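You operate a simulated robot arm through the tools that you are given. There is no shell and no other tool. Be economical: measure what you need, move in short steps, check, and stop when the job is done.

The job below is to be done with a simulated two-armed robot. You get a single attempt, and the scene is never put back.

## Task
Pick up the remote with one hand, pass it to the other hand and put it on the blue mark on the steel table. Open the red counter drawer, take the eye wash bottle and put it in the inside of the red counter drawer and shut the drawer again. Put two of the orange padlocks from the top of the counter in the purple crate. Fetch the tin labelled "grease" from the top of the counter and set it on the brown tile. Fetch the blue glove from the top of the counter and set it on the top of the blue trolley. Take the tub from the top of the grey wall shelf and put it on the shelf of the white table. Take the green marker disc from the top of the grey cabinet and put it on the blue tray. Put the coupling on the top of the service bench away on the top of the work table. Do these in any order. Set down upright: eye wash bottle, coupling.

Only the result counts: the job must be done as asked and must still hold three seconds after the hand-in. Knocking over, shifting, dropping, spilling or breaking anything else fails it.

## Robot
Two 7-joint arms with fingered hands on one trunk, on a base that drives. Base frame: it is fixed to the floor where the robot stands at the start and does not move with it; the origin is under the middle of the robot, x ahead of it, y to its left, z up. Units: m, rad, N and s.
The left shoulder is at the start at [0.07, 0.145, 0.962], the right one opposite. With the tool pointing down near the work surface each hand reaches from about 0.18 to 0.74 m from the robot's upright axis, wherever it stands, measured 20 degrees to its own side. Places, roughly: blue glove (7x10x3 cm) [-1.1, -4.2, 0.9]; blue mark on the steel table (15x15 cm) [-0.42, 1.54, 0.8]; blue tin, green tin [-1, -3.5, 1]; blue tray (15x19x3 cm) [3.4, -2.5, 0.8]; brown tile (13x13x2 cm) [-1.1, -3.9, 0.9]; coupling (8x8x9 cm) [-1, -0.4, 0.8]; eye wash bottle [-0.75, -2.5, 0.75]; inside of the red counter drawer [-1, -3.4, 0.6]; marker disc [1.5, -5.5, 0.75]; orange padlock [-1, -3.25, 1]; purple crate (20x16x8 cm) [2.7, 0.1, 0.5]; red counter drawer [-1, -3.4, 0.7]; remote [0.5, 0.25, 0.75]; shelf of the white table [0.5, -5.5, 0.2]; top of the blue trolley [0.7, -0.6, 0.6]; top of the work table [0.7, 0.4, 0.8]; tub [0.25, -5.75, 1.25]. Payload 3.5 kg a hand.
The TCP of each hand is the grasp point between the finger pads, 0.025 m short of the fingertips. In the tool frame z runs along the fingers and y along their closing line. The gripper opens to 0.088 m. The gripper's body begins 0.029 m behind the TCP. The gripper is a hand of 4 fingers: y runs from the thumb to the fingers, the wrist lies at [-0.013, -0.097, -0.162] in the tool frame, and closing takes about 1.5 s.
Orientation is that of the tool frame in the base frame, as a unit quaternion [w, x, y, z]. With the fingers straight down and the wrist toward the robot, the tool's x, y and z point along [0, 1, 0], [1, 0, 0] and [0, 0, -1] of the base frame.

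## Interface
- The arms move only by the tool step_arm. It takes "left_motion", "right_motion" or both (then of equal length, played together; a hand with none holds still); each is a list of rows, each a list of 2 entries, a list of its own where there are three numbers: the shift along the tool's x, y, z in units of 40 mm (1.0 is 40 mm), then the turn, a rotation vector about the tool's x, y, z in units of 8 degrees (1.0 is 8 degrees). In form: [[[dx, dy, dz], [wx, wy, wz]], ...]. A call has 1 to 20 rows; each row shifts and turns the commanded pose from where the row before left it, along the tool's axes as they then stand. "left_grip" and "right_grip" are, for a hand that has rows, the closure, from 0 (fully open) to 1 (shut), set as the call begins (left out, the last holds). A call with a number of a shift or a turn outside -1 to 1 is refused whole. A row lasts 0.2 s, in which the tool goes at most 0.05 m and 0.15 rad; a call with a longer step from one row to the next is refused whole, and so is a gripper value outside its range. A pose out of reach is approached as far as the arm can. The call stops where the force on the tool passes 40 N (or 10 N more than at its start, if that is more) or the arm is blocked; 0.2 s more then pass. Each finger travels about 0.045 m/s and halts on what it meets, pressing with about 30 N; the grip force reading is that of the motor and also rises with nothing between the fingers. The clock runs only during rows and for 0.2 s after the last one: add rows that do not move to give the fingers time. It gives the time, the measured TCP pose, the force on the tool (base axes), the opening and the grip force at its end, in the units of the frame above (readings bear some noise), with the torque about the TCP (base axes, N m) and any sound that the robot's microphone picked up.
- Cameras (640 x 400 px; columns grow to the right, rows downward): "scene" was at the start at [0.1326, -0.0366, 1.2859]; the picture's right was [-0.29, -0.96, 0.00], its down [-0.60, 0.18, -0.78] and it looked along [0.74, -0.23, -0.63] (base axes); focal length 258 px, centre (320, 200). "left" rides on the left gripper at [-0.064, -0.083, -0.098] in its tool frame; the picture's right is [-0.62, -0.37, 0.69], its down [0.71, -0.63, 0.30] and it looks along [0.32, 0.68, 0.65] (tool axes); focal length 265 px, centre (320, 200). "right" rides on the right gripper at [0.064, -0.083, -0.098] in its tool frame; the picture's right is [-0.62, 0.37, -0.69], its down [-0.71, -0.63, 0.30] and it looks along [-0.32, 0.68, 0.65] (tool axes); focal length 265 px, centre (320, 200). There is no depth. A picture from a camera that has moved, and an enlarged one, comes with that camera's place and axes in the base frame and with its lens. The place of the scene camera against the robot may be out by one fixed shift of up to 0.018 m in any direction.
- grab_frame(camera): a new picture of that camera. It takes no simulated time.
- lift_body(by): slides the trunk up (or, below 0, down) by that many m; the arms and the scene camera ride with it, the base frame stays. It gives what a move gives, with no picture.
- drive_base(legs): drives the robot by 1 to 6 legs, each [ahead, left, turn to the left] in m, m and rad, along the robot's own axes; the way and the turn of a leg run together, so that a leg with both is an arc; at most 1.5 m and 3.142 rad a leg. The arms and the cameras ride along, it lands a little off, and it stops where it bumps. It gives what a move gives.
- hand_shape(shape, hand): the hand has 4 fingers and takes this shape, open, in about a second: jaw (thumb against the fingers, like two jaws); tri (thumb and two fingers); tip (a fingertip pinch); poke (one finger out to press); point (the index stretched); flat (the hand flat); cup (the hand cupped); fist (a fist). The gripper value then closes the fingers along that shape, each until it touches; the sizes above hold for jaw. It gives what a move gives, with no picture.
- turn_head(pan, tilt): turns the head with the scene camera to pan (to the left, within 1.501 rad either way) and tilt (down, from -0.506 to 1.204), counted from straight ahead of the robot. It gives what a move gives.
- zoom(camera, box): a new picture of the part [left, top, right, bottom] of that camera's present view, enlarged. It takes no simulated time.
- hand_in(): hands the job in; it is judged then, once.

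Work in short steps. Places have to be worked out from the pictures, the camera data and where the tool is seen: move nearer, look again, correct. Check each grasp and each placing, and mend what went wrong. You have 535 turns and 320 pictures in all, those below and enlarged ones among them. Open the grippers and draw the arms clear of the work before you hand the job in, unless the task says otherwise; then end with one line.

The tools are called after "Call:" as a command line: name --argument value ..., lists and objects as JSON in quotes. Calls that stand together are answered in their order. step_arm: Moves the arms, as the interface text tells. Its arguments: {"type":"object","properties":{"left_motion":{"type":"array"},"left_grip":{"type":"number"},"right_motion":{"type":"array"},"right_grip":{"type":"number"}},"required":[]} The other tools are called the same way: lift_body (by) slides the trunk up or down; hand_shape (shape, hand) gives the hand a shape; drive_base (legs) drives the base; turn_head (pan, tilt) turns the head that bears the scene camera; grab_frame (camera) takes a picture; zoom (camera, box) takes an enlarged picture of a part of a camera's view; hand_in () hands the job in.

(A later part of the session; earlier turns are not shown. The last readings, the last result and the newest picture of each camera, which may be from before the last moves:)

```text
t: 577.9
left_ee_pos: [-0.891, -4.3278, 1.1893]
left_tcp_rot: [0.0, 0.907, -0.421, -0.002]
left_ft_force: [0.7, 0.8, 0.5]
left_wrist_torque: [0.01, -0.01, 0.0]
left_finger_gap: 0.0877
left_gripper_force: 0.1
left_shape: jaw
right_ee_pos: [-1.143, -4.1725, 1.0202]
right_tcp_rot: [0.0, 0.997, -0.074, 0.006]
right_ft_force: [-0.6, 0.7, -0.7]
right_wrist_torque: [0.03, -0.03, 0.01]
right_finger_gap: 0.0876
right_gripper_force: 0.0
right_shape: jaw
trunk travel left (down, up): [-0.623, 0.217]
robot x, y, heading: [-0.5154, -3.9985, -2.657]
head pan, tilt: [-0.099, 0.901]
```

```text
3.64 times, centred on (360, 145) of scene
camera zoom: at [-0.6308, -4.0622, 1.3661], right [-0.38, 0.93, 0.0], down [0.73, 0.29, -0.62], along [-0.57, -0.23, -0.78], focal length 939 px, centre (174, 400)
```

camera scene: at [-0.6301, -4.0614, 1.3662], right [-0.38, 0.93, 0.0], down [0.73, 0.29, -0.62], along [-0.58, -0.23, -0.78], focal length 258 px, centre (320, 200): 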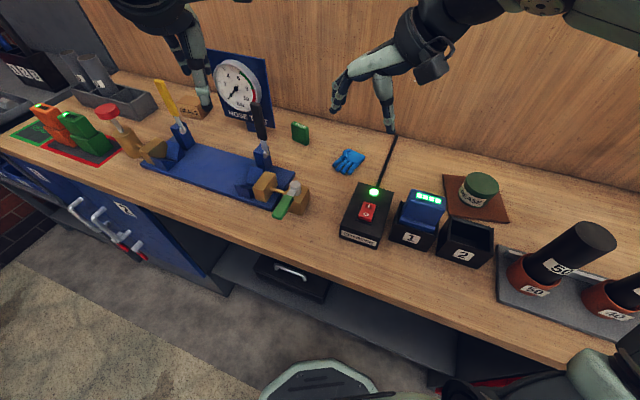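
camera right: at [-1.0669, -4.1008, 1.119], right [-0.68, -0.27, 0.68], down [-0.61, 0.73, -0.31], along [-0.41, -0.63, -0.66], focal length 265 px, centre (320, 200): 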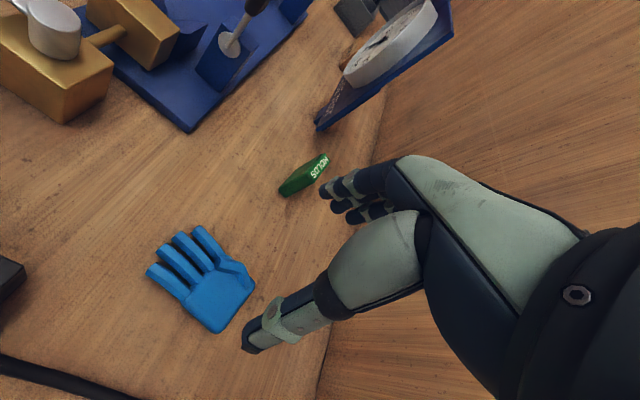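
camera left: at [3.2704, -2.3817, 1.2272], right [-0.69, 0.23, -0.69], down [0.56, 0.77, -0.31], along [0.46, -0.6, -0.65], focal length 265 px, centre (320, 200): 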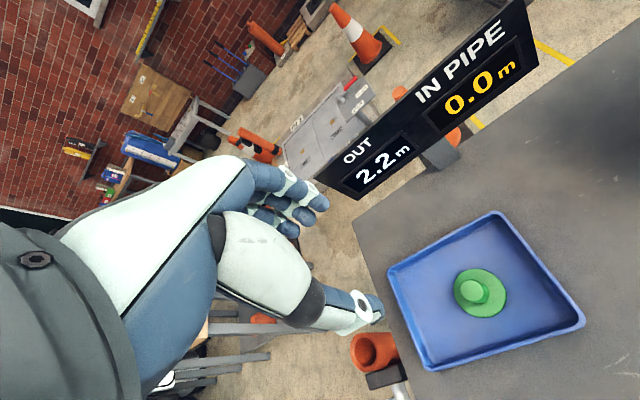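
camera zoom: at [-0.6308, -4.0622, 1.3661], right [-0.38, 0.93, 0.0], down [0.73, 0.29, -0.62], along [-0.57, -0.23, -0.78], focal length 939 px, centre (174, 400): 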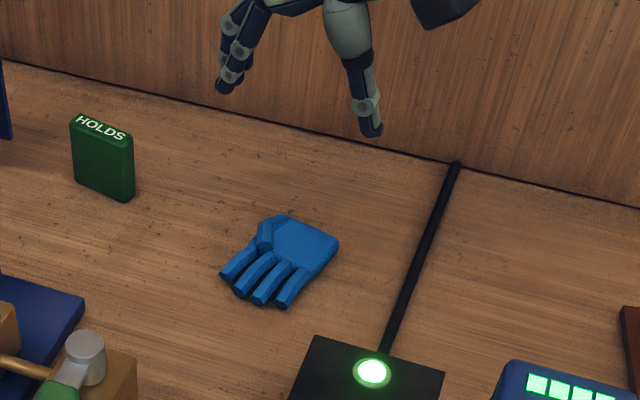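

Aligned; shift ~1.5 cm onto the palm centre and descend to TCP ≈0.90.

Call:
step_arm --right_motion '[[[-0.28, -0.33, 0], [0, 0, 0.5]], [[0, 0, 0.9], [0, 0, 0]], [[0, 0, 0.9], [0, 0, 0]], [[0, 0, 0.6], [0, 0, 0]], [[0, 0, 0.4], [0, 0, 0]]]'

Call:
grab_frame --camera "right"

Call:
zoom --camera "scene" --box '[290, 90, 430, 200]'

```text
t: 579.1
left_ee_pos: [-0.8904, -4.3278, 1.191]
left_tcp_rot: [-0.001, 0.906, -0.423, -0.002]
left_ft_force: [0.0, 0.3, -0.3]
left_wrist_torque: [0.0, -0.04, -0.01]
left_finger_gap: 0.0877
left_gripper_force: 0.0
left_shape: jaw
right_ee_pos: [-1.1513, -4.1585, 0.9076]
right_tcp_rot: [-0.001, 0.994, -0.109, 0.006]
right_ft_force: [-0.8, 0.1, 0.3]
right_wrist_torque: [-0.04, -0.04, -0.01]
right_finger_gap: 0.0878
right_gripper_force: 0.0
right_shape: jaw
trunk travel left (down, up): [-0.623, 0.217]
robot x, y, heading: [-0.5164, -3.9969, -2.656]
head pan, tilt: [-0.099, 0.901]
```

```text
69 pictures are left
camera right: at [-1.0716, -4.0917, 1.006], right [-0.69, -0.23, 0.69], down [-0.56, 0.77, -0.31], along [-0.46, -0.6, -0.66], focal length 265 px, centre (320, 200)
```

right: 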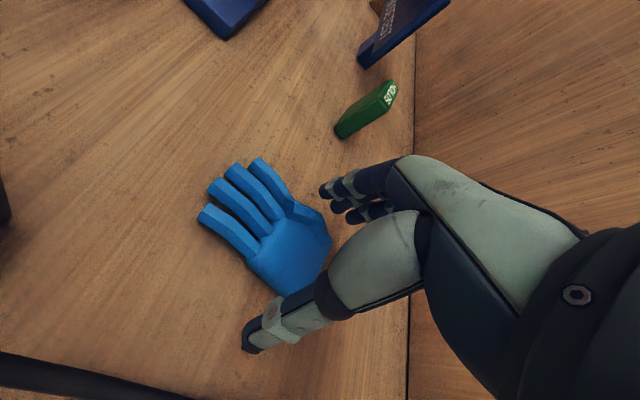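

```text
3.64 times, centred on (360, 145) of scene
camera zoom: at [-0.63, -4.062, 1.3662], right [-0.38, 0.93, 0.0], down [0.73, 0.29, -0.62], along [-0.58, -0.23, -0.78], focal length 939 px, centre (174, 400)
```

zoom: 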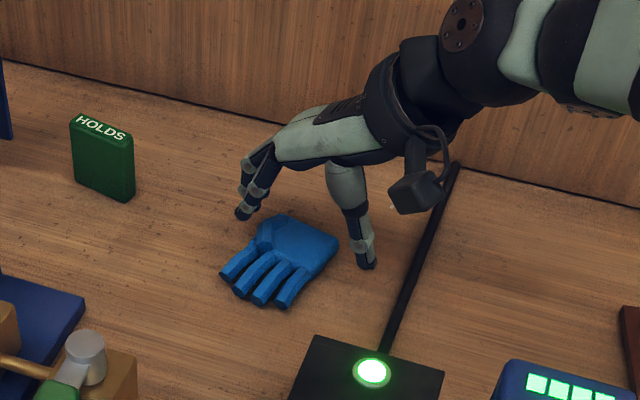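

Glove top is ~3 cm below the TCP. Descend 2–2.5 cm more, carefully.

Call:
step_arm --right_motion '[[[0, 0, 0.3], [0, 0, 0]], [[0, 0, 0.25], [0, 0, 0]]]'

Call:
step_arm --right_motion '[[[0, 0, 0.12], [0, 0, 0]], [[0, 0, 0], [0, 0, 0]]]'

```text
t: 579.7
left_ee_pos: [-0.8903, -4.3279, 1.1898]
left_tcp_rot: [0.0, 0.906, -0.423, -0.002]
left_ft_force: [0.1, 0.4, 0.2]
left_wrist_torque: [0.0, -0.02, 0.01]
left_finger_gap: 0.0872
left_gripper_force: 0.0
left_shape: jaw
right_ee_pos: [-1.152, -4.159, 0.8885]
right_tcp_rot: [0.0, 0.994, -0.109, 0.005]
right_ft_force: [-0.1, -0.8, 2.0]
right_wrist_torque: [-0.08, 0.02, -0.01]
right_finger_gap: 0.0876
right_gripper_force: 0.1
right_shape: jaw
trunk travel left (down, up): [-0.623, 0.217]
robot x, y, heading: [-0.5137, -3.9987, -2.659]
head pan, tilt: [-0.099, 0.901]
```

```text
t: 580.3
left_ee_pos: [-0.8891, -4.328, 1.1896]
left_tcp_rot: [0.0, 0.907, -0.422, -0.002]
left_ft_force: [-0.4, 0.0, 0.3]
left_wrist_torque: [-0.02, 0.02, -0.02]
left_finger_gap: 0.0876
left_gripper_force: 0.1
left_shape: jaw
right_ee_pos: [-1.1508, -4.1588, 0.8848]
right_tcp_rot: [0.002, 0.994, -0.109, 0.003]
right_ft_force: [-1.2, -0.7, 12.3]
right_wrist_torque: [-0.51, 0.17, -0.12]
right_finger_gap: 0.0875
right_gripper_force: 0.0
right_shape: jaw
trunk travel left (down, up): [-0.623, 0.217]
robot x, y, heading: [-0.5156, -3.9978, -2.659]
head pan, tilt: [-0.099, 0.901]
```

Fingertips touch the counter. Raise 3 mm and close.

Call:
step_arm --right_motion '[[[0, 0, -0.15], [0, 0, 0]], [[0, 0, 0], [0, 0, 0]], [[0, 0, 0], [0, 0, 0]], [[0, 0, 0], [0, 0, 0]], [[0, 0, 0], [0, 0, 0]], [[0, 0, 0], [0, 0, 0]], [[0, 0, 0], [0, 0, 0]], [[0, 0, 0], [0, 0, 0]]]' --right_grip 1

Call:
grab_frame --camera "right"

```text
t: 582.1
left_ee_pos: [-0.8897, -4.3278, 1.1894]
left_tcp_rot: [-0.002, 0.906, -0.423, -0.002]
left_ft_force: [-0.3, -0.3, -0.1]
left_wrist_torque: [-0.01, 0.02, 0.0]
left_finger_gap: 0.0874
left_gripper_force: 0.0
left_shape: jaw
right_ee_pos: [-1.1498, -4.1565, 0.8884]
right_tcp_rot: [-0.001, 0.994, -0.109, 0.006]
right_ft_force: [0.5, 0.3, -0.2]
right_wrist_torque: [-0.02, 0.0, 0.0]
right_finger_gap: 0.0572
right_gripper_force: 29.5
right_shape: jaw
trunk travel left (down, up): [-0.623, 0.217]
robot x, y, heading: [-0.5184, -4.0006, -2.659]
head pan, tilt: [-0.099, 0.901]
```

```text
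67 pictures are left
camera right: at [-1.0698, -4.0909, 0.9874], right [-0.69, -0.23, 0.69], down [-0.56, 0.77, -0.31], along [-0.46, -0.6, -0.66], focal length 265 px, centre (320, 200)
```

right: 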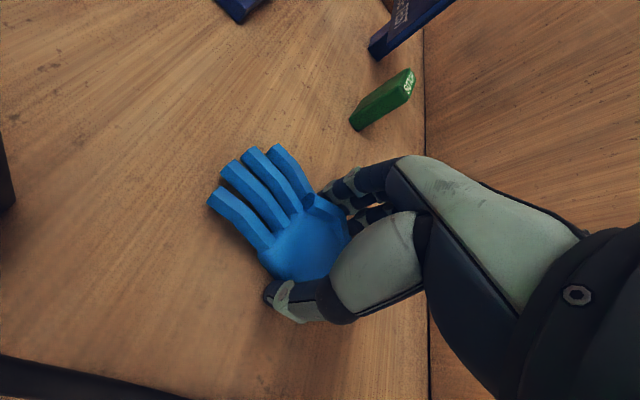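

Gripped at 5.7 cm. Lift and check.

Call:
step_arm --right_motion '[[[0, 0, -0.3], [0, 0, 0]], [[0, 0, -0.5], [0, 0, 0]], [[0, 0, -0.7], [0, 0, 0]], [[0, 0, -0.8], [0, 0, 0]], [[0, 0, -0.8], [0, 0, 0]], [[0, 0, -0.8], [0, 0, 0]], [[0, 0, -0.8], [0, 0, 0]], [[0, 0, -0.8], [0, 0, 0]]]'

Call:
grab_frame --camera "right"

```text
t: 583.9
left_ee_pos: [-0.8903, -4.3279, 1.1898]
left_tcp_rot: [-0.001, 0.906, -0.423, -0.003]
left_ft_force: [0.3, 0.2, -0.8]
left_wrist_torque: [0.01, 0.01, 0.02]
left_finger_gap: 0.0876
left_gripper_force: 0.0
left_shape: jaw
right_ee_pos: [-1.1544, -4.1558, 1.1088]
right_tcp_rot: [-0.001, 0.994, -0.109, 0.006]
right_ft_force: [1.1, -0.1, -0.2]
right_wrist_torque: [-0.01, 0.01, -0.02]
right_finger_gap: 0.0572
right_gripper_force: 29.7
right_shape: jaw
trunk travel left (down, up): [-0.623, 0.217]
robot x, y, heading: [-0.5164, -3.9973, -2.657]
head pan, tilt: [-0.099, 0.901]
```

```text
66 pictures are left
camera right: at [-1.0739, -4.0898, 1.2072], right [-0.69, -0.23, 0.68], down [-0.56, 0.77, -0.31], along [-0.46, -0.6, -0.66], focal length 265 px, centre (320, 200)
```

right: 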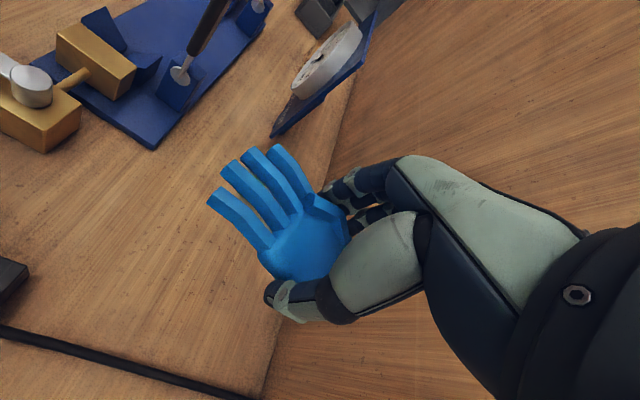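

Glove held. Retract it toward me, then drive north to the trolley.

Call:
step_arm --right_motion '[[[0.7, -0.5, -0.3], [0, 0, 0.6]], [[0.7, -0.5, -0.3], [0, 0, 0.6]], [[0.7, -0.3, -0.3], [0, 0, 0.6]], [[0.7, -0.3, 0], [0, 0, 0.6]], [[0.5, -0.3, 0], [0, 0, 0.6]]]'

Call:
drive_base --legs '[[-0.38, 0, 0], [0, 0, -2.055], [1.45, 0, 0], [1.45, 0, 0]]'

Call:
turn_head --pan -0.6 --tilt 0.7

Call:
grab_frame --camera "scene"

```text
t: 585.1
left_ee_pos: [-0.8922, -4.3259, 1.1887]
left_tcp_rot: [0.0, 0.906, -0.423, -0.001]
left_ft_force: [-1.0, -0.9, 0.0]
left_wrist_torque: [-0.04, 0.0, -0.01]
left_finger_gap: 0.0878
left_gripper_force: 0.0
left_shape: jaw
right_ee_pos: [-1.0192, -4.1393, 1.1443]
right_tcp_rot: [0.002, 0.954, -0.301, 0.009]
right_ft_force: [0.1, -0.5, -0.9]
right_wrist_torque: [0.01, 0.0, -0.01]
right_finger_gap: 0.0568
right_gripper_force: 30.2
right_shape: jaw
right hand out of reach, approached as far as the arm can: row 5
trunk travel left (down, up): [-0.623, 0.217]
robot x, y, heading: [-0.5169, -3.9988, -2.662]
head pan, tilt: [-0.099, 0.901]
```

```text
t: 605.7
left_ee_pos: [-0.3976, -0.5014, 1.1895]
left_tcp_rot: [0.002, -0.128, 0.992, 0.0]
left_ft_force: [-0.4, 1.0, 0.1]
left_wrist_torque: [0.0, -0.01, 0.01]
left_finger_gap: 0.0874
left_gripper_force: 0.0
left_shape: jaw
right_ee_pos: [-0.1744, -0.4663, 1.1443]
right_tcp_rot: [-0.008, -0.256, 0.967, -0.002]
right_ft_force: [0.4, -0.9, -0.6]
right_wrist_torque: [0.03, -0.01, -0.02]
right_finger_gap: 0.0566
right_gripper_force: 30.1
right_shape: jaw
trunk travel left (down, up): [-0.623, 0.217]
robot x, y, heading: [-0.2608, -0.98, 1.616]
head pan, tilt: [-0.099, 0.901]
```

```text
t: 606.7
left_ee_pos: [-0.3982, -0.5, 1.1895]
left_tcp_rot: [0.001, -0.129, 0.992, 0.002]
left_ft_force: [-0.9, 0.4, 0.6]
left_wrist_torque: [0.01, 0.03, -0.01]
left_finger_gap: 0.0877
left_gripper_force: 0.1
left_shape: jaw
right_ee_pos: [-0.1749, -0.4663, 1.1445]
right_tcp_rot: [-0.008, -0.257, 0.966, -0.002]
right_ft_force: [-0.1, 0.3, 0.0]
right_wrist_torque: [0.0, 0.02, -0.02]
right_finger_gap: 0.0565
right_gripper_force: 29.8
right_shape: jaw
trunk travel left (down, up): [-0.623, 0.217]
robot x, y, heading: [-0.2615, -0.9794, 1.617]
head pan, tilt: [-0.6, 0.7]
```

```text
65 pictures are left
camera scene: at [-0.2174, -0.8694, 1.3824], right [0.85, -0.53, 0.0], down [-0.34, -0.55, -0.76], along [0.4, 0.65, -0.64], focal length 258 px, centre (320, 200)
```

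scene: 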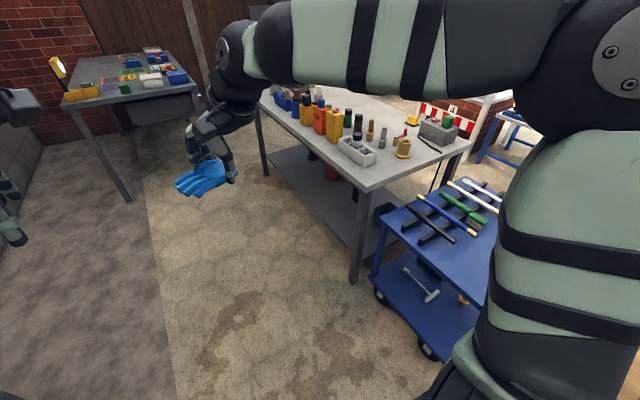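

Turn to face the trolley and approach.

Call:
drive_base --legs '[[0, 0, -1.617], [0.2, 0.32, 0]]'

Call:
turn_head --pan -0.2 --tilt 0.9

Call:
grab_frame --camera "scene"

Call:
grab_frame --camera "right"

```text
t: 612.9
left_ee_pos: [0.416, -0.5274, 1.1899]
left_tcp_rot: [0.001, 0.617, 0.787, 0.0]
left_ft_force: [0.1, -0.8, -0.5]
left_wrist_torque: [0.02, 0.02, -0.01]
left_finger_gap: 0.0874
left_gripper_force: 0.1
left_shape: jaw
right_ee_pos: [0.447, -0.7515, 1.1447]
right_tcp_rot: [-0.007, 0.509, 0.861, 0.003]
right_ft_force: [-0.8, -1.1, -0.5]
right_wrist_torque: [-0.01, 0.03, -0.05]
right_finger_gap: 0.0564
right_gripper_force: 29.6
right_shape: jaw
trunk travel left (down, up): [-0.623, 0.217]
robot x, y, heading: [-0.0669, -0.6581, 0.026]
head pan, tilt: [-0.6, 0.7]
```

```text
t: 613.8
left_ee_pos: [0.4168, -0.5275, 1.1889]
left_tcp_rot: [0.002, 0.617, 0.787, 0.0]
left_ft_force: [0.2, -0.1, 0.2]
left_wrist_torque: [-0.02, 0.04, 0.02]
left_finger_gap: 0.0875
left_gripper_force: 0.2
left_shape: jaw
right_ee_pos: [0.4469, -0.7495, 1.1444]
right_tcp_rot: [-0.008, 0.509, 0.861, 0.002]
right_ft_force: [-0.4, 0.2, -0.3]
right_wrist_torque: [-0.01, 0.0, 0.06]
right_finger_gap: 0.0562
right_gripper_force: 30.3
right_shape: jaw
trunk travel left (down, up): [-0.623, 0.217]
robot x, y, heading: [-0.0652, -0.6538, 0.025]
head pan, tilt: [-0.201, 0.901]
```

```text
64 pictures are left
camera scene: at [0.0599, -0.6801, 1.3663], right [-0.17, -0.98, 0.0], down [-0.77, 0.14, -0.62], along [0.61, -0.11, -0.78], focal length 258 px, centre (320, 200)
```

scene: 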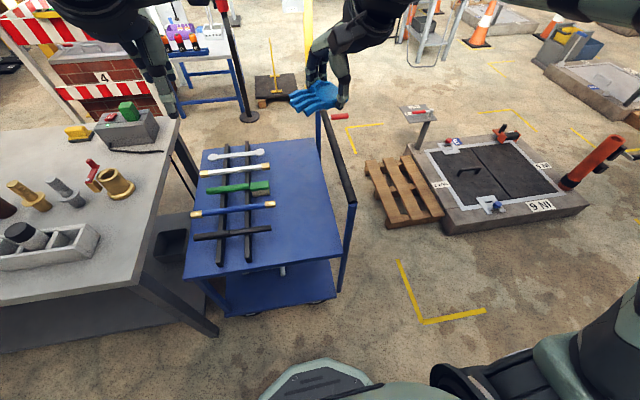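

```text
63 pictures are left
camera right: at [0.3446, -0.7368, 1.2437], right [0.63, -0.37, 0.68], down [-0.21, -0.93, -0.31], along [0.75, 0.05, -0.66], focal length 265 px, centre (320, 200)
```

right: 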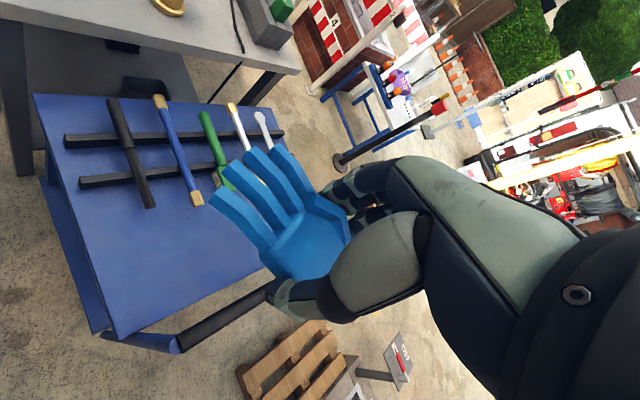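

Free spot on the trolley top: ≈(0.60,-0.73), between tools and push bar. Lower the trunk 0.2, move over and descend.

Call:
lift_body --by -0.2

Call:
step_arm --right_motion '[[[-0.28, 0.72, 0], [0, 0, 0]], [[-0.28, 0.72, 0], [0, 0, 0]], [[-0.28, 0.72, 0], [0, 0, 0]], [[-0.28, 0.72, 0], [0, 0, 0]], [[-0.28, 0.72, 0], [0, 0, 0]], [[0, 0, 0.8], [0, 0, 0]], [[0, 0, 0.8], [0, 0, 0]], [[0, 0, 0.8], [0, 0, 0]], [[0, 0, 0.8], [0, 0, 0]], [[0, 0, 0.8], [0, 0, 0]], [[0, 0, 0.8], [0, 0, 0]]]'

Call:
grab_frame --camera "right"

Call:
grab_frame --camera "scene"

```text
t: 616.0
left_ee_pos: [0.4161, -0.5278, 0.9894]
left_tcp_rot: [0.003, 0.617, 0.787, 0.0]
left_ft_force: [-0.1, 0.2, 0.5]
left_wrist_torque: [0.02, -0.03, 0.02]
left_finger_gap: 0.0878
left_gripper_force: 0.1
left_shape: jaw
right_ee_pos: [0.4465, -0.7504, 0.9462]
right_tcp_rot: [-0.007, 0.509, 0.861, 0.004]
right_ft_force: [-0.3, -0.6, -0.2]
right_wrist_torque: [0.0, -0.03, -0.02]
right_finger_gap: 0.0563
right_gripper_force: 30.0
right_shape: jaw
trunk travel left (down, up): [-0.423, 0.417]
robot x, y, heading: [-0.0626, -0.6549, 0.028]
head pan, tilt: [-0.201, 0.901]
```

```text
t: 618.4
left_ee_pos: [0.4167, -0.5269, 0.9895]
left_tcp_rot: [0.0, 0.618, 0.786, -0.002]
left_ft_force: [0.8, -0.9, -0.2]
left_wrist_torque: [-0.01, -0.02, -0.03]
left_finger_gap: 0.0877
left_gripper_force: 0.0
left_shape: jaw
right_ee_pos: [0.5989, -0.7278, 0.7494]
right_tcp_rot: [-0.007, 0.509, 0.861, 0.004]
right_ft_force: [-0.5, -0.5, 0.2]
right_wrist_torque: [0.01, 0.0, 0.01]
right_finger_gap: 0.056
right_gripper_force: 29.9
right_shape: jaw
trunk travel left (down, up): [-0.423, 0.417]
robot x, y, heading: [-0.0649, -0.6566, 0.026]
head pan, tilt: [-0.201, 0.901]
```

```text
62 pictures are left
camera right: at [0.4968, -0.7131, 0.8492], right [0.63, -0.38, 0.68], down [-0.21, -0.93, -0.31], along [0.75, 0.05, -0.66], focal length 265 px, centre (320, 200)
```

right: 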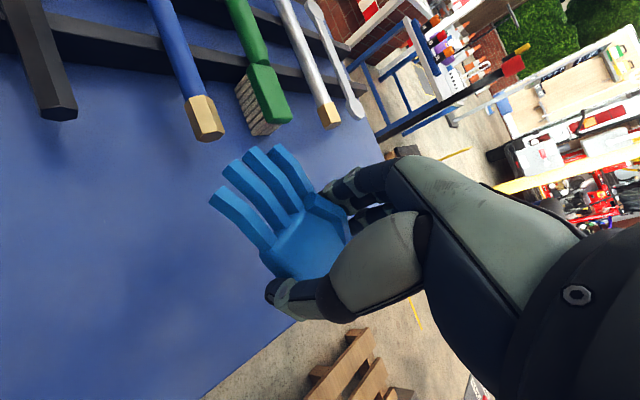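

```text
61 pictures are left
camera scene: at [0.0607, -0.6799, 1.1662], right [-0.17, -0.98, 0.0], down [-0.77, 0.14, -0.62], along [0.61, -0.11, -0.78], focal length 258 px, centre (320, 200)
```

scene: 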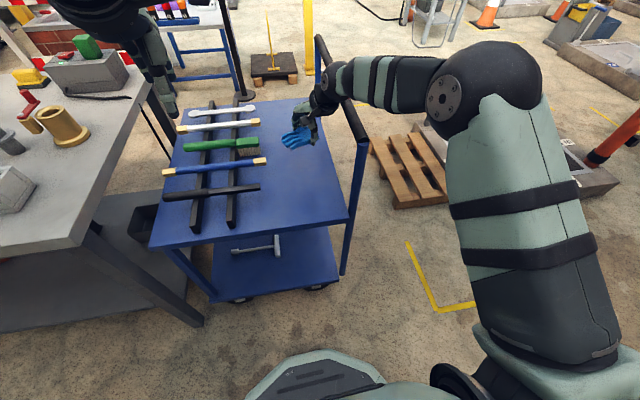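

The forearm would come close to the push bar. I raise, straighten the yaw and use a spot nearer the front edge (0.49,-0.72).

Call:
step_arm --right_motion '[[[0, 0, -0.9], [0, 0, 0]], [[0, 0, -0.9], [0, 0, 0]], [[0.3, -0.6, 0], [0, 0, 1]], [[0.2, -0.7, 0], [0, 0, 1]], [[0, -0.8, 0], [0, 0, 1]], [[0, -0.6, 0], [0, 0, 0.6]]]'

Call:
grab_frame --camera "scene"

Call:
grab_frame --camera "right"

```text
t: 619.8
left_ee_pos: [0.4155, -0.5272, 0.9888]
left_tcp_rot: [0.002, 0.617, 0.787, 0.0]
left_ft_force: [0.7, 1.3, 0.1]
left_wrist_torque: [-0.01, -0.01, 0.01]
left_finger_gap: 0.0876
left_gripper_force: 0.0
left_shape: jaw
right_ee_pos: [0.4872, -0.7427, 0.8222]
right_tcp_rot: [-0.007, 0.708, 0.707, 0.001]
right_ft_force: [0.1, -0.3, 0.0]
right_wrist_torque: [-0.02, 0.05, 0.0]
right_finger_gap: 0.056
right_gripper_force: 29.8
right_shape: jaw
trunk travel left (down, up): [-0.423, 0.417]
robot x, y, heading: [-0.0651, -0.6577, 0.024]
head pan, tilt: [-0.201, 0.901]
```

```text
60 pictures are left
camera scene: at [0.0593, -0.6796, 1.1663], right [-0.17, -0.98, 0.0], down [-0.77, 0.14, -0.62], along [0.61, -0.11, -0.78], focal length 258 px, centre (320, 200)
```

scene: 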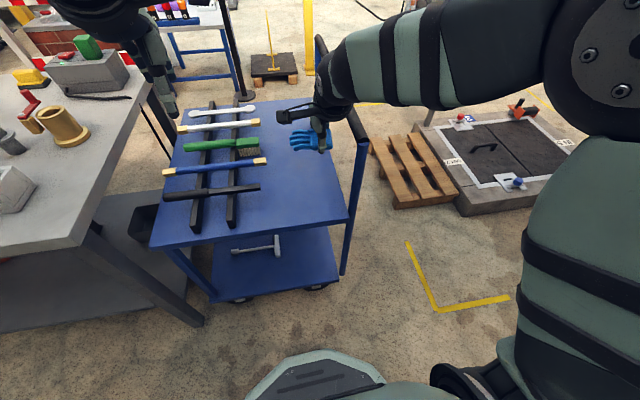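

```text
59 pictures are left
camera right: at [0.4058, -0.6794, 0.922], right [0.37, -0.63, 0.68], down [-0.63, -0.71, -0.31], along [0.68, -0.32, -0.66], focal length 265 px, centre (320, 200)
```

right: 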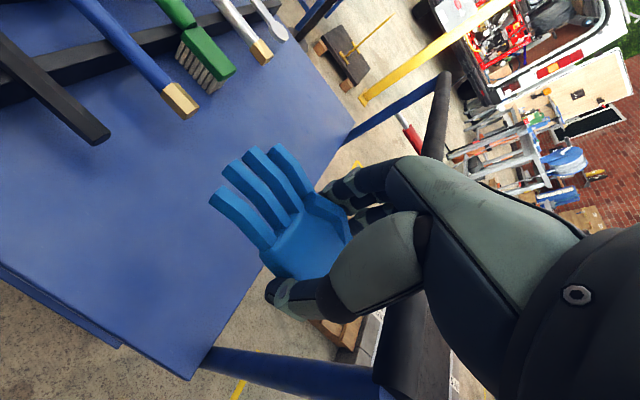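

Shift 4 cm left and descend to ~0.69.

Call:
step_arm --right_motion '[[[0.5, 0, 0], [0, 0, 0]], [[0.5, 0, 0.3], [0, 0, 0]], [[0, 0, 0.7], [0, 0, 0]], [[0, 0, 0.7], [0, 0, 0]], [[0, 0, 0.7], [0, 0, 0]], [[0, 0, 0.7], [0, 0, 0]]]'

Call:
grab_frame --camera "right"

Call:
grab_frame --camera "scene"

```text
t: 621.2
left_ee_pos: [0.4162, -0.5272, 0.9901]
left_tcp_rot: [0.001, 0.617, 0.787, -0.001]
left_ft_force: [-0.3, -0.4, -0.2]
left_wrist_torque: [-0.05, 0.0, 0.02]
left_finger_gap: 0.0875
left_gripper_force: 0.1
left_shape: jaw
right_ee_pos: [0.4883, -0.6983, 0.6979]
right_tcp_rot: [-0.007, 0.707, 0.707, 0.001]
right_ft_force: [-0.1, 0.6, -1.1]
right_wrist_torque: [-0.01, -0.01, -0.02]
right_finger_gap: 0.0559
right_gripper_force: 30.2
right_shape: jaw
trunk travel left (down, up): [-0.423, 0.417]
robot x, y, heading: [-0.0669, -0.6565, 0.024]
head pan, tilt: [-0.201, 0.901]
```

```text
58 pictures are left
camera right: at [0.4064, -0.6357, 0.7961], right [0.37, -0.63, 0.68], down [-0.63, -0.71, -0.31], along [0.68, -0.32, -0.66], focal length 265 px, centre (320, 200)
```

right: 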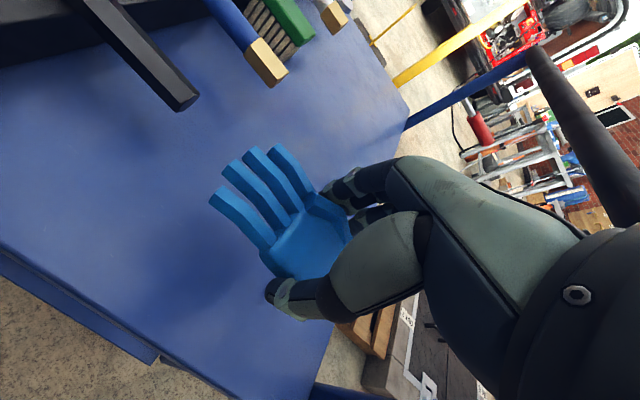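

```text
57 pictures are left
camera scene: at [0.0605, -0.6796, 1.1662], right [-0.17, -0.98, 0.0], down [-0.77, 0.14, -0.62], along [0.61, -0.11, -0.78], focal length 258 px, centre (320, 200)
```

scene: 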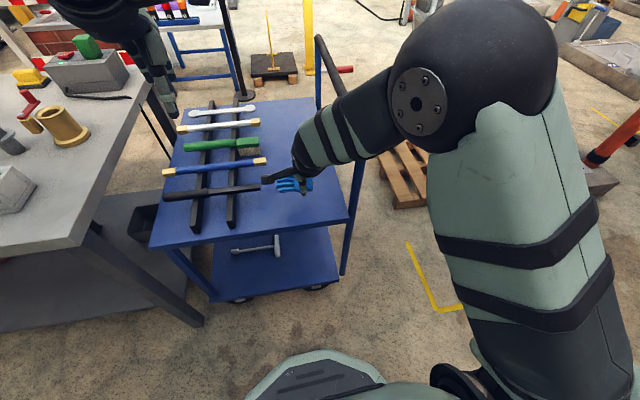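

The elbow hovers close to the push bar's post. Raise, shift the robot left 0.2 m and reach right instead, which pulls the elbow inboard.

Call:
step_arm --right_motion '[[[0, 0, -0.9], [0, 0, 0]], [[0, 0, -0.9], [0, 0, 0]], [[0, 0, -0.6], [0, 0, 0]]]'

Call:
drive_base --legs '[[0, 0.2, -0.02]]'

Call:
step_arm --right_motion '[[[-0.8, 0, 0], [0, 0, 0.5]], [[-0.8, 0, 0], [0, 0, 0.5]], [[-0.8, 0, 0], [0, 0, 0.5]], [[-0.8, 0, 0], [0, 0, 0.5]], [[-0.8, 0, 0], [0, 0, 0]], [[-0.8, 0, 0], [0, 0, 0]]]'

Call:
grab_frame --camera "scene"

```text
t: 622.0
left_ee_pos: [0.4162, -0.5278, 0.99]
left_tcp_rot: [0.002, 0.617, 0.787, -0.001]
left_ft_force: [-0.2, -0.3, 0.9]
left_wrist_torque: [0.02, -0.01, -0.01]
left_finger_gap: 0.0873
left_gripper_force: 0.2
left_shape: jaw
right_ee_pos: [0.4885, -0.6987, 0.7952]
right_tcp_rot: [-0.007, 0.707, 0.707, 0.001]
right_ft_force: [-0.1, 0.6, -0.8]
right_wrist_torque: [0.0, -0.01, 0.01]
right_finger_gap: 0.0558
right_gripper_force: 30.2
right_shape: jaw
trunk travel left (down, up): [-0.423, 0.417]
robot x, y, heading: [-0.0676, -0.6585, 0.033]
head pan, tilt: [-0.201, 0.901]
```

```text
t: 623.5
left_ee_pos: [0.4154, -0.3426, 0.9895]
left_tcp_rot: [0.002, 0.624, 0.781, -0.002]
left_ft_force: [-0.3, -0.4, -0.5]
left_wrist_torque: [-0.03, -0.01, 0.01]
left_finger_gap: 0.0876
left_gripper_force: 0.0
left_shape: jaw
right_ee_pos: [0.4854, -0.5158, 0.7952]
right_tcp_rot: [-0.007, 0.714, 0.7, 0.002]
right_ft_force: [0.1, -0.3, 0.9]
right_wrist_torque: [0.0, -0.02, 0.01]
right_finger_gap: 0.0557
right_gripper_force: 30.1
right_shape: jaw
trunk travel left (down, up): [-0.423, 0.417]
robot x, y, heading: [-0.0684, -0.4595, 0.003]
head pan, tilt: [-0.201, 0.901]
```

```text
t: 625.0
left_ee_pos: [0.4135, -0.3431, 0.9905]
left_tcp_rot: [0.001, 0.625, 0.781, 0.0]
left_ft_force: [0.9, 0.1, -0.6]
left_wrist_torque: [-0.01, -0.03, -0.02]
left_finger_gap: 0.0875
left_gripper_force: 0.1
left_shape: jaw
right_ee_pos: [0.4501, -0.7047, 0.7944]
right_tcp_rot: [-0.008, 0.805, 0.593, 0.0]
right_ft_force: [-0.3, -1.2, -1.8]
right_wrist_torque: [0.04, -0.01, 0.01]
right_finger_gap: 0.0556
right_gripper_force: 30.1
right_shape: jaw
trunk travel left (down, up): [-0.423, 0.417]
robot x, y, heading: [-0.0694, -0.4677, 0.007]
head pan, tilt: [-0.201, 0.901]
```

```text
56 pictures are left
camera scene: at [0.056, -0.4894, 1.1663], right [-0.19, -0.98, 0.0], down [-0.77, 0.15, -0.62], along [0.61, -0.12, -0.78], focal length 258 px, centre (320, 200)
```

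scene: 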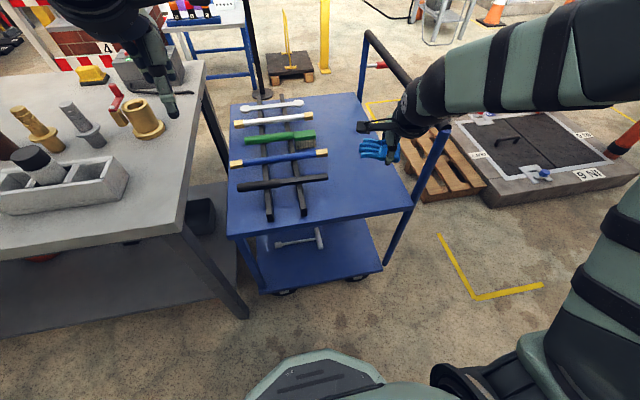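

The forearm now runs in front of the trolley (x≈0.36), clear of the post (x≥0.43). Move forward 1.5 cm and descend gradually.

Call:
step_arm --right_motion '[[[0, 0.4, 0.3], [0, 0, 0]], [[0, 0, 0.6], [0, 0, 0]], [[0, 0, 0.6], [0, 0, 0]], [[0, 0, 0.6], [0, 0, 0]], [[0, 0, 0.5], [0, 0, 0]]]'

Call:
grab_frame --camera "scene"

Call:
grab_frame --camera "right"

```text
t: 626.1
left_ee_pos: [0.4155, -0.3433, 0.9899]
left_tcp_rot: [0.002, 0.624, 0.781, -0.002]
left_ft_force: [0.1, 0.9, 0.8]
left_wrist_torque: [-0.02, -0.01, 0.01]
left_finger_gap: 0.0874
left_gripper_force: 0.1
left_shape: jaw
right_ee_pos: [0.4661, -0.7069, 0.6885]
right_tcp_rot: [-0.008, 0.804, 0.595, 0.0]
right_ft_force: [0.4, -0.2, -1.0]
right_wrist_torque: [-0.03, 0.03, 0.03]
right_finger_gap: 0.0556
right_gripper_force: 30.7
right_shape: jaw
trunk travel left (down, up): [-0.423, 0.417]
robot x, y, heading: [-0.0649, -0.4641, 0.008]
head pan, tilt: [-0.201, 0.901]
```

```text
55 pictures are left
camera scene: at [0.0569, -0.4888, 1.1662], right [-0.19, -0.98, 0.0], down [-0.77, 0.15, -0.62], along [0.61, -0.12, -0.78], focal length 258 px, centre (320, 200)
```

scene: 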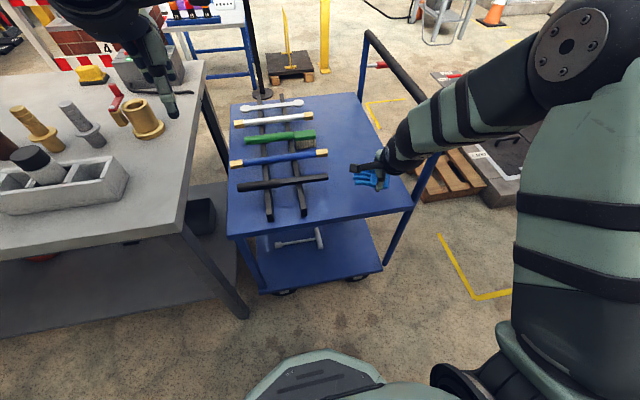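

```text
54 pictures are left
camera right: at [0.407, -0.6236, 0.7873], right [0.18, -0.71, 0.68], down [-0.82, -0.49, -0.3], along [0.55, -0.5, -0.67], focal length 265 px, centre (320, 200)
```

right: 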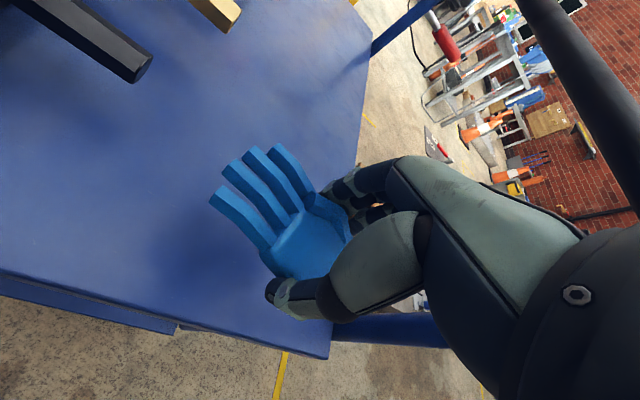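

Trolley top is z≈0.60; glove bottom ≈5 cm above it. Lower in small steps, watching the force.

Call:
step_arm --right_motion '[[[0, 0, 0.35], [0, 0, 0]], [[0, 0, 0.35], [0, 0, 0]]]'

Call:
zoom --camera "scene" --box '[330, 40, 560, 220]'

```text
t: 626.8
left_ee_pos: [0.4151, -0.3439, 0.9898]
left_tcp_rot: [0.002, 0.624, 0.782, 0.0]
left_ft_force: [0.4, 0.0, 0.2]
left_wrist_torque: [0.0, -0.01, 0.01]
left_finger_gap: 0.0877
left_gripper_force: 0.0
left_shape: jaw
right_ee_pos: [0.4641, -0.7067, 0.6598]
right_tcp_rot: [-0.008, 0.805, 0.593, 0.0]
right_ft_force: [-0.5, 0.2, 0.2]
right_wrist_torque: [-0.01, -0.01, 0.0]
right_finger_gap: 0.0557
right_gripper_force: 29.9
right_shape: jaw
trunk travel left (down, up): [-0.423, 0.417]
robot x, y, heading: [-0.069, -0.4624, 0.004]
head pan, tilt: [-0.201, 0.901]
```

```text
2.22 times, centred on (445, 130) of scene
camera zoom: at [0.0565, -0.4888, 1.1663], right [-0.19, -0.98, 0.0], down [-0.77, 0.15, -0.62], along [0.61, -0.12, -0.78], focal length 574 px, centre (42, 356)
```

zoom: 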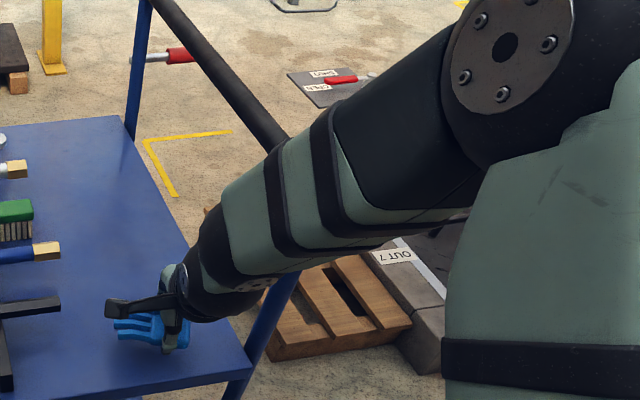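

No contact so far. One more centimetre, then release the glove from ~1.5 cm.

Call:
step_arm --right_motion '[[[0, 0, 0.3], [0, 0, 0]]]'

Call:
step_arm --right_motion '[[[0, 0, 0], [0, 0, 0]], [[0, 0, 0], [0, 0, 0]], [[0, 0, 0], [0, 0, 0]], [[0, 0, 0], [0, 0, 0]], [[0, 0, 0], [0, 0, 0]], [[0, 0, 0], [0, 0, 0]], [[0, 0, -0.4], [0, 0, 0]], [[0, 0, -0.8], [0, 0, 0]], [[0, 0, -0.9], [0, 0, 0]], [[0, 0, -0.9], [0, 0, 0]], [[0, 0, -0.9], [0, 0, 0]], [[0, 0, -0.9], [0, 0, 0]]]' --right_grip 0

Call:
grab_frame --camera "right"

Call:
grab_frame --camera "scene"

```text
t: 627.1
left_ee_pos: [0.4153, -0.3431, 0.9891]
left_tcp_rot: [0.003, 0.624, 0.781, -0.001]
left_ft_force: [0.4, 0.5, 0.2]
left_wrist_torque: [-0.02, 0.02, 0.02]
left_finger_gap: 0.0878
left_gripper_force: 0.1
left_shape: jaw
right_ee_pos: [0.4648, -0.7072, 0.6469]
right_tcp_rot: [-0.008, 0.805, 0.593, 0.0]
right_ft_force: [-0.1, -0.1, -0.7]
right_wrist_torque: [-0.02, 0.04, 0.01]
right_finger_gap: 0.0555
right_gripper_force: 29.5
right_shape: jaw
trunk travel left (down, up): [-0.423, 0.417]
robot x, y, heading: [-0.0704, -0.4633, 0.009]
head pan, tilt: [-0.201, 0.901]
```

```text
t: 629.8
left_ee_pos: [0.4151, -0.3424, 0.9909]
left_tcp_rot: [0.001, 0.625, 0.781, 0.0]
left_ft_force: [1.1, -0.1, -0.1]
left_wrist_torque: [0.03, 0.0, 0.02]
left_finger_gap: 0.0878
left_gripper_force: 0.1
left_shape: jaw
right_ee_pos: [0.4644, -0.7093, 0.8399]
right_tcp_rot: [-0.008, 0.804, 0.594, 0.0]
right_ft_force: [0.2, -0.7, 0.6]
right_wrist_torque: [0.01, 0.0, -0.03]
right_finger_gap: 0.0875
right_gripper_force: 0.1
right_shape: jaw
trunk travel left (down, up): [-0.423, 0.417]
robot x, y, heading: [-0.0696, -0.4619, 0.007]
head pan, tilt: [-0.201, 0.901]
```

```text
52 pictures are left
camera right: at [0.4051, -0.6252, 0.9389], right [0.18, -0.71, 0.68], down [-0.82, -0.49, -0.3], along [0.55, -0.5, -0.67], focal length 265 px, centre (320, 200)
```

right: 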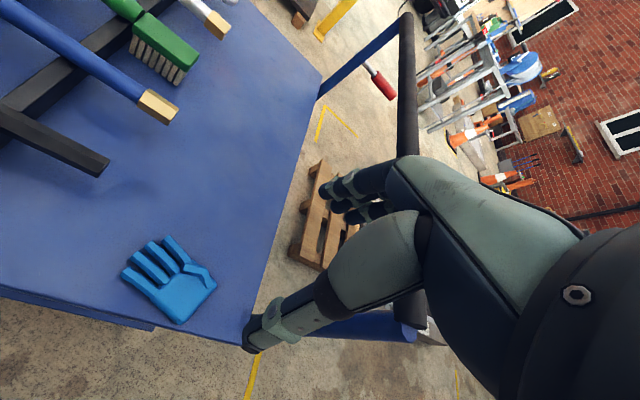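

```text
51 pictures are left
camera scene: at [0.0558, -0.4885, 1.1663], right [-0.19, -0.98, 0.0], down [-0.77, 0.15, -0.62], along [0.61, -0.12, -0.78], focal length 258 px, centre (320, 200)
```

scene: 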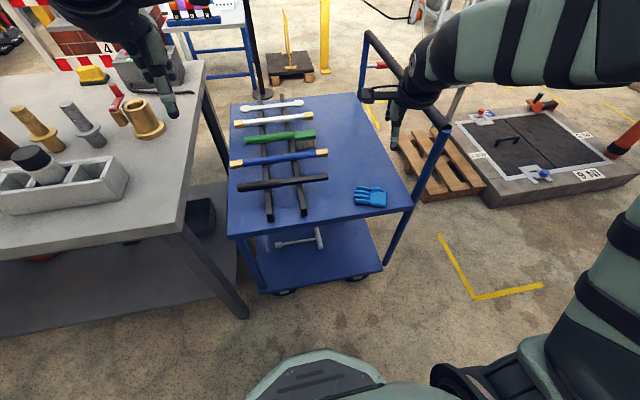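

Glove is on the trolley. Now the remote. Raise trunk/hands and drive left to stand before it.

Call:
lift_body --by 0.25

Call:
step_arm --right_motion '[[[0, -0.3, -0.8], [0, 0, -0.6]], [[0, -0.3, -0.8], [0, 0, -0.6]], [[0.3, 0, -0.5], [0, 0, -0.6]], [[0.5, 0, 0], [0, 0, -0.3]], [[0.5, 0, 0], [0, 0, 0]]]' --left_motion '[[[0.7, 0, 0], [0, 0, 0.5]], [[0.7, 0, 0], [0, 0, 0.5]], [[0.7, 0, 0], [0, 0, 0.5]], [[0.7, 0, 0], [0, 0, 0.2]], [[0.7, 0, 0], [0, 0, 0]]]'

Call:
drive_base --legs '[[0.04, 0.71, 0]]'

Call:
turn_head --pan -0.2 --tilt 0.95

Call:
grab_frame --camera "scene"

Call:
grab_frame --camera "right"

```text
t: 632.3
left_ee_pos: [0.4151, -0.3444, 1.2386]
left_tcp_rot: [0.002, 0.624, 0.781, -0.001]
left_ft_force: [0.1, 0.0, 0.4]
left_wrist_torque: [0.0, -0.01, -0.02]
left_finger_gap: 0.0876
left_gripper_force: 0.1
left_shape: jaw
right_ee_pos: [0.4652, -0.7093, 1.0891]
right_tcp_rot: [-0.008, 0.804, 0.594, 0.0]
right_ft_force: [0.0, 0.5, -0.4]
right_wrist_torque: [0.01, 0.01, 0.0]
right_finger_gap: 0.0877
right_gripper_force: 0.1
right_shape: jaw
trunk travel left (down, up): [-0.673, 0.167]
robot x, y, heading: [-0.0671, -0.4644, 0.001]
head pan, tilt: [-0.201, 0.901]
```

```text
t: 633.5
left_ee_pos: [0.4058, -0.203, 1.2394]
left_tcp_rot: [0.002, 0.713, 0.701, -0.001]
left_ft_force: [-0.8, 0.7, -0.1]
left_wrist_torque: [-0.01, 0.01, 0.01]
left_finger_gap: 0.0877
left_gripper_force: 0.1
left_shape: jaw
right_ee_pos: [0.4453, -0.6537, 1.1729]
right_tcp_rot: [-0.006, 0.709, 0.705, 0.001]
right_ft_force: [0.2, 0.9, 0.0]
right_wrist_torque: [-0.01, 0.0, -0.02]
right_finger_gap: 0.0876
right_gripper_force: 0.1
right_shape: jaw
trunk travel left (down, up): [-0.673, 0.167]
robot x, y, heading: [-0.0715, -0.464, 0.009]
head pan, tilt: [-0.201, 0.901]
```

```text
t: 637.5
left_ee_pos: [0.4429, 0.5152, 1.2408]
left_tcp_rot: [0.001, 0.714, 0.7, 0.0]
left_ft_force: [-0.5, -0.3, 0.4]
left_wrist_torque: [-0.03, 0.01, 0.0]
left_finger_gap: 0.0876
left_gripper_force: 0.1
left_shape: jaw
right_ee_pos: [0.4807, 0.066, 1.1715]
right_tcp_rot: [-0.008, 0.711, 0.703, 0.002]
right_ft_force: [-1.4, 0.7, 0.0]
right_wrist_torque: [0.0, 0.0, -0.02]
right_finger_gap: 0.088
right_gripper_force: 0.1
right_shape: jaw
trunk travel left (down, up): [-0.673, 0.167]
robot x, y, heading: [-0.033, 0.2626, 0.005]
head pan, tilt: [-0.201, 0.901]
```

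```text
t: 638.1
left_ee_pos: [0.4417, 0.5159, 1.2399]
left_tcp_rot: [0.002, 0.714, 0.7, 0.0]
left_ft_force: [0.4, 1.0, -0.8]
left_wrist_torque: [-0.03, 0.03, 0.0]
left_finger_gap: 0.0875
left_gripper_force: 0.1
left_shape: jaw
right_ee_pos: [0.4805, 0.0664, 1.1713]
right_tcp_rot: [-0.008, 0.711, 0.703, 0.002]
right_ft_force: [0.4, 0.0, 0.3]
right_wrist_torque: [0.0, 0.0, -0.03]
right_finger_gap: 0.0876
right_gripper_force: 0.1
right_shape: jaw
trunk travel left (down, up): [-0.673, 0.167]
robot x, y, heading: [-0.0327, 0.2574, 0.007]
head pan, tilt: [-0.201, 0.949]
```

```text
50 pictures are left
camera scene: at [0.089, 0.2336, 1.4127], right [-0.2, -0.98, 0.0], down [-0.8, 0.16, -0.58], along [0.57, -0.11, -0.81], focal length 258 px, centre (320, 200)
```

scene: 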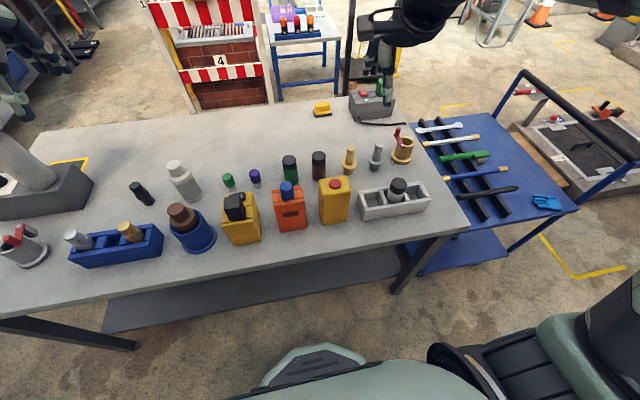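

```text
49 pictures are left
camera right: at [0.3986, 0.1293, 1.2711], right [0.37, -0.63, 0.68], down [-0.64, -0.7, -0.31], along [0.67, -0.32, -0.66], focal length 265 px, centre (320, 200)
```

right: 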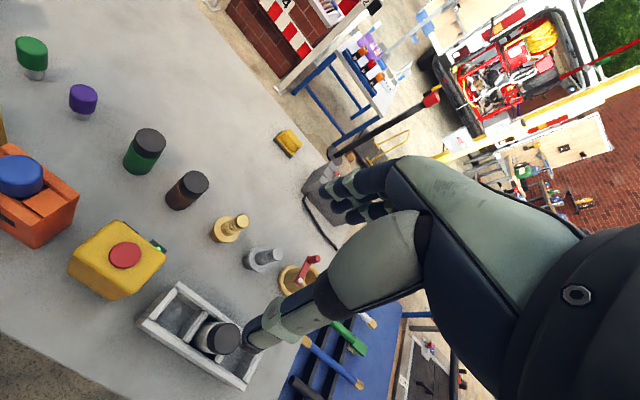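

Remote's button at ≈(0.487,0.124). Move the right hand above it and lower to ~1.02 to align.

Call:
step_arm --right_motion '[[[0.7, 0.1, 0], [0, 0, 0]], [[0.7, 0.05, 0], [0, 0, 0]], [[0, 0, 0.8], [0, 0, 0]], [[0, 0, 0.8], [0, 0, 0]], [[0, 0, 0.8], [0, 0, 0]], [[0, 0, 0.8], [0, 0, 0]]]'

Call:
grab_frame --camera "right"

Call:
zoom --camera "scene" --box '[240, 120, 440, 260]'

```text
t: 639.5
left_ee_pos: [0.4424, 0.5148, 1.2393]
left_tcp_rot: [0.001, 0.714, 0.7, 0.001]
left_ft_force: [-0.3, 0.5, -0.4]
left_wrist_torque: [0.0, 0.01, -0.02]
left_finger_gap: 0.0878
left_gripper_force: 0.1
left_shape: jaw
right_ee_pos: [0.4851, 0.1238, 1.0451]
right_tcp_rot: [-0.008, 0.711, 0.703, 0.002]
right_ft_force: [0.7, 0.5, -0.3]
right_wrist_torque: [0.0, -0.01, 0.03]
right_finger_gap: 0.0878
right_gripper_force: 0.1
right_shape: jaw
trunk travel left (down, up): [-0.673, 0.167]
robot x, y, heading: [-0.0338, 0.2597, 0.002]
head pan, tilt: [-0.201, 0.949]
```

```text
48 pictures are left
camera right: at [0.4045, 0.1866, 1.1453], right [0.37, -0.63, 0.68], down [-0.64, -0.7, -0.31], along [0.67, -0.32, -0.66], focal length 265 px, centre (320, 200)
```

right: 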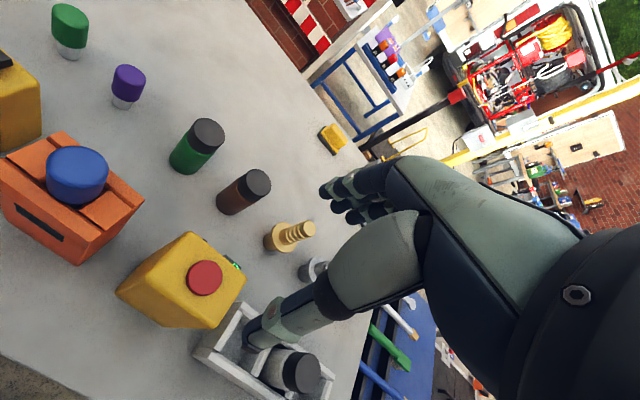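

```text
2.86 times, centred on (340, 190) of scene
camera zoom: at [0.0901, 0.2332, 1.4126], right [-0.2, -0.98, 0.0], down [-0.8, 0.16, -0.58], along [0.57, -0.11, -0.81], focal length 738 px, centre (263, 229)
```

zoom: 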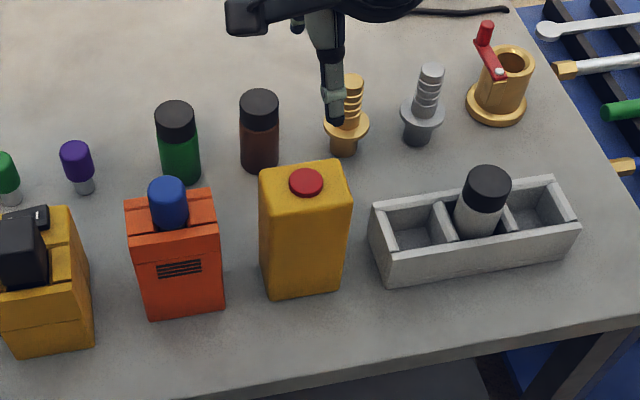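

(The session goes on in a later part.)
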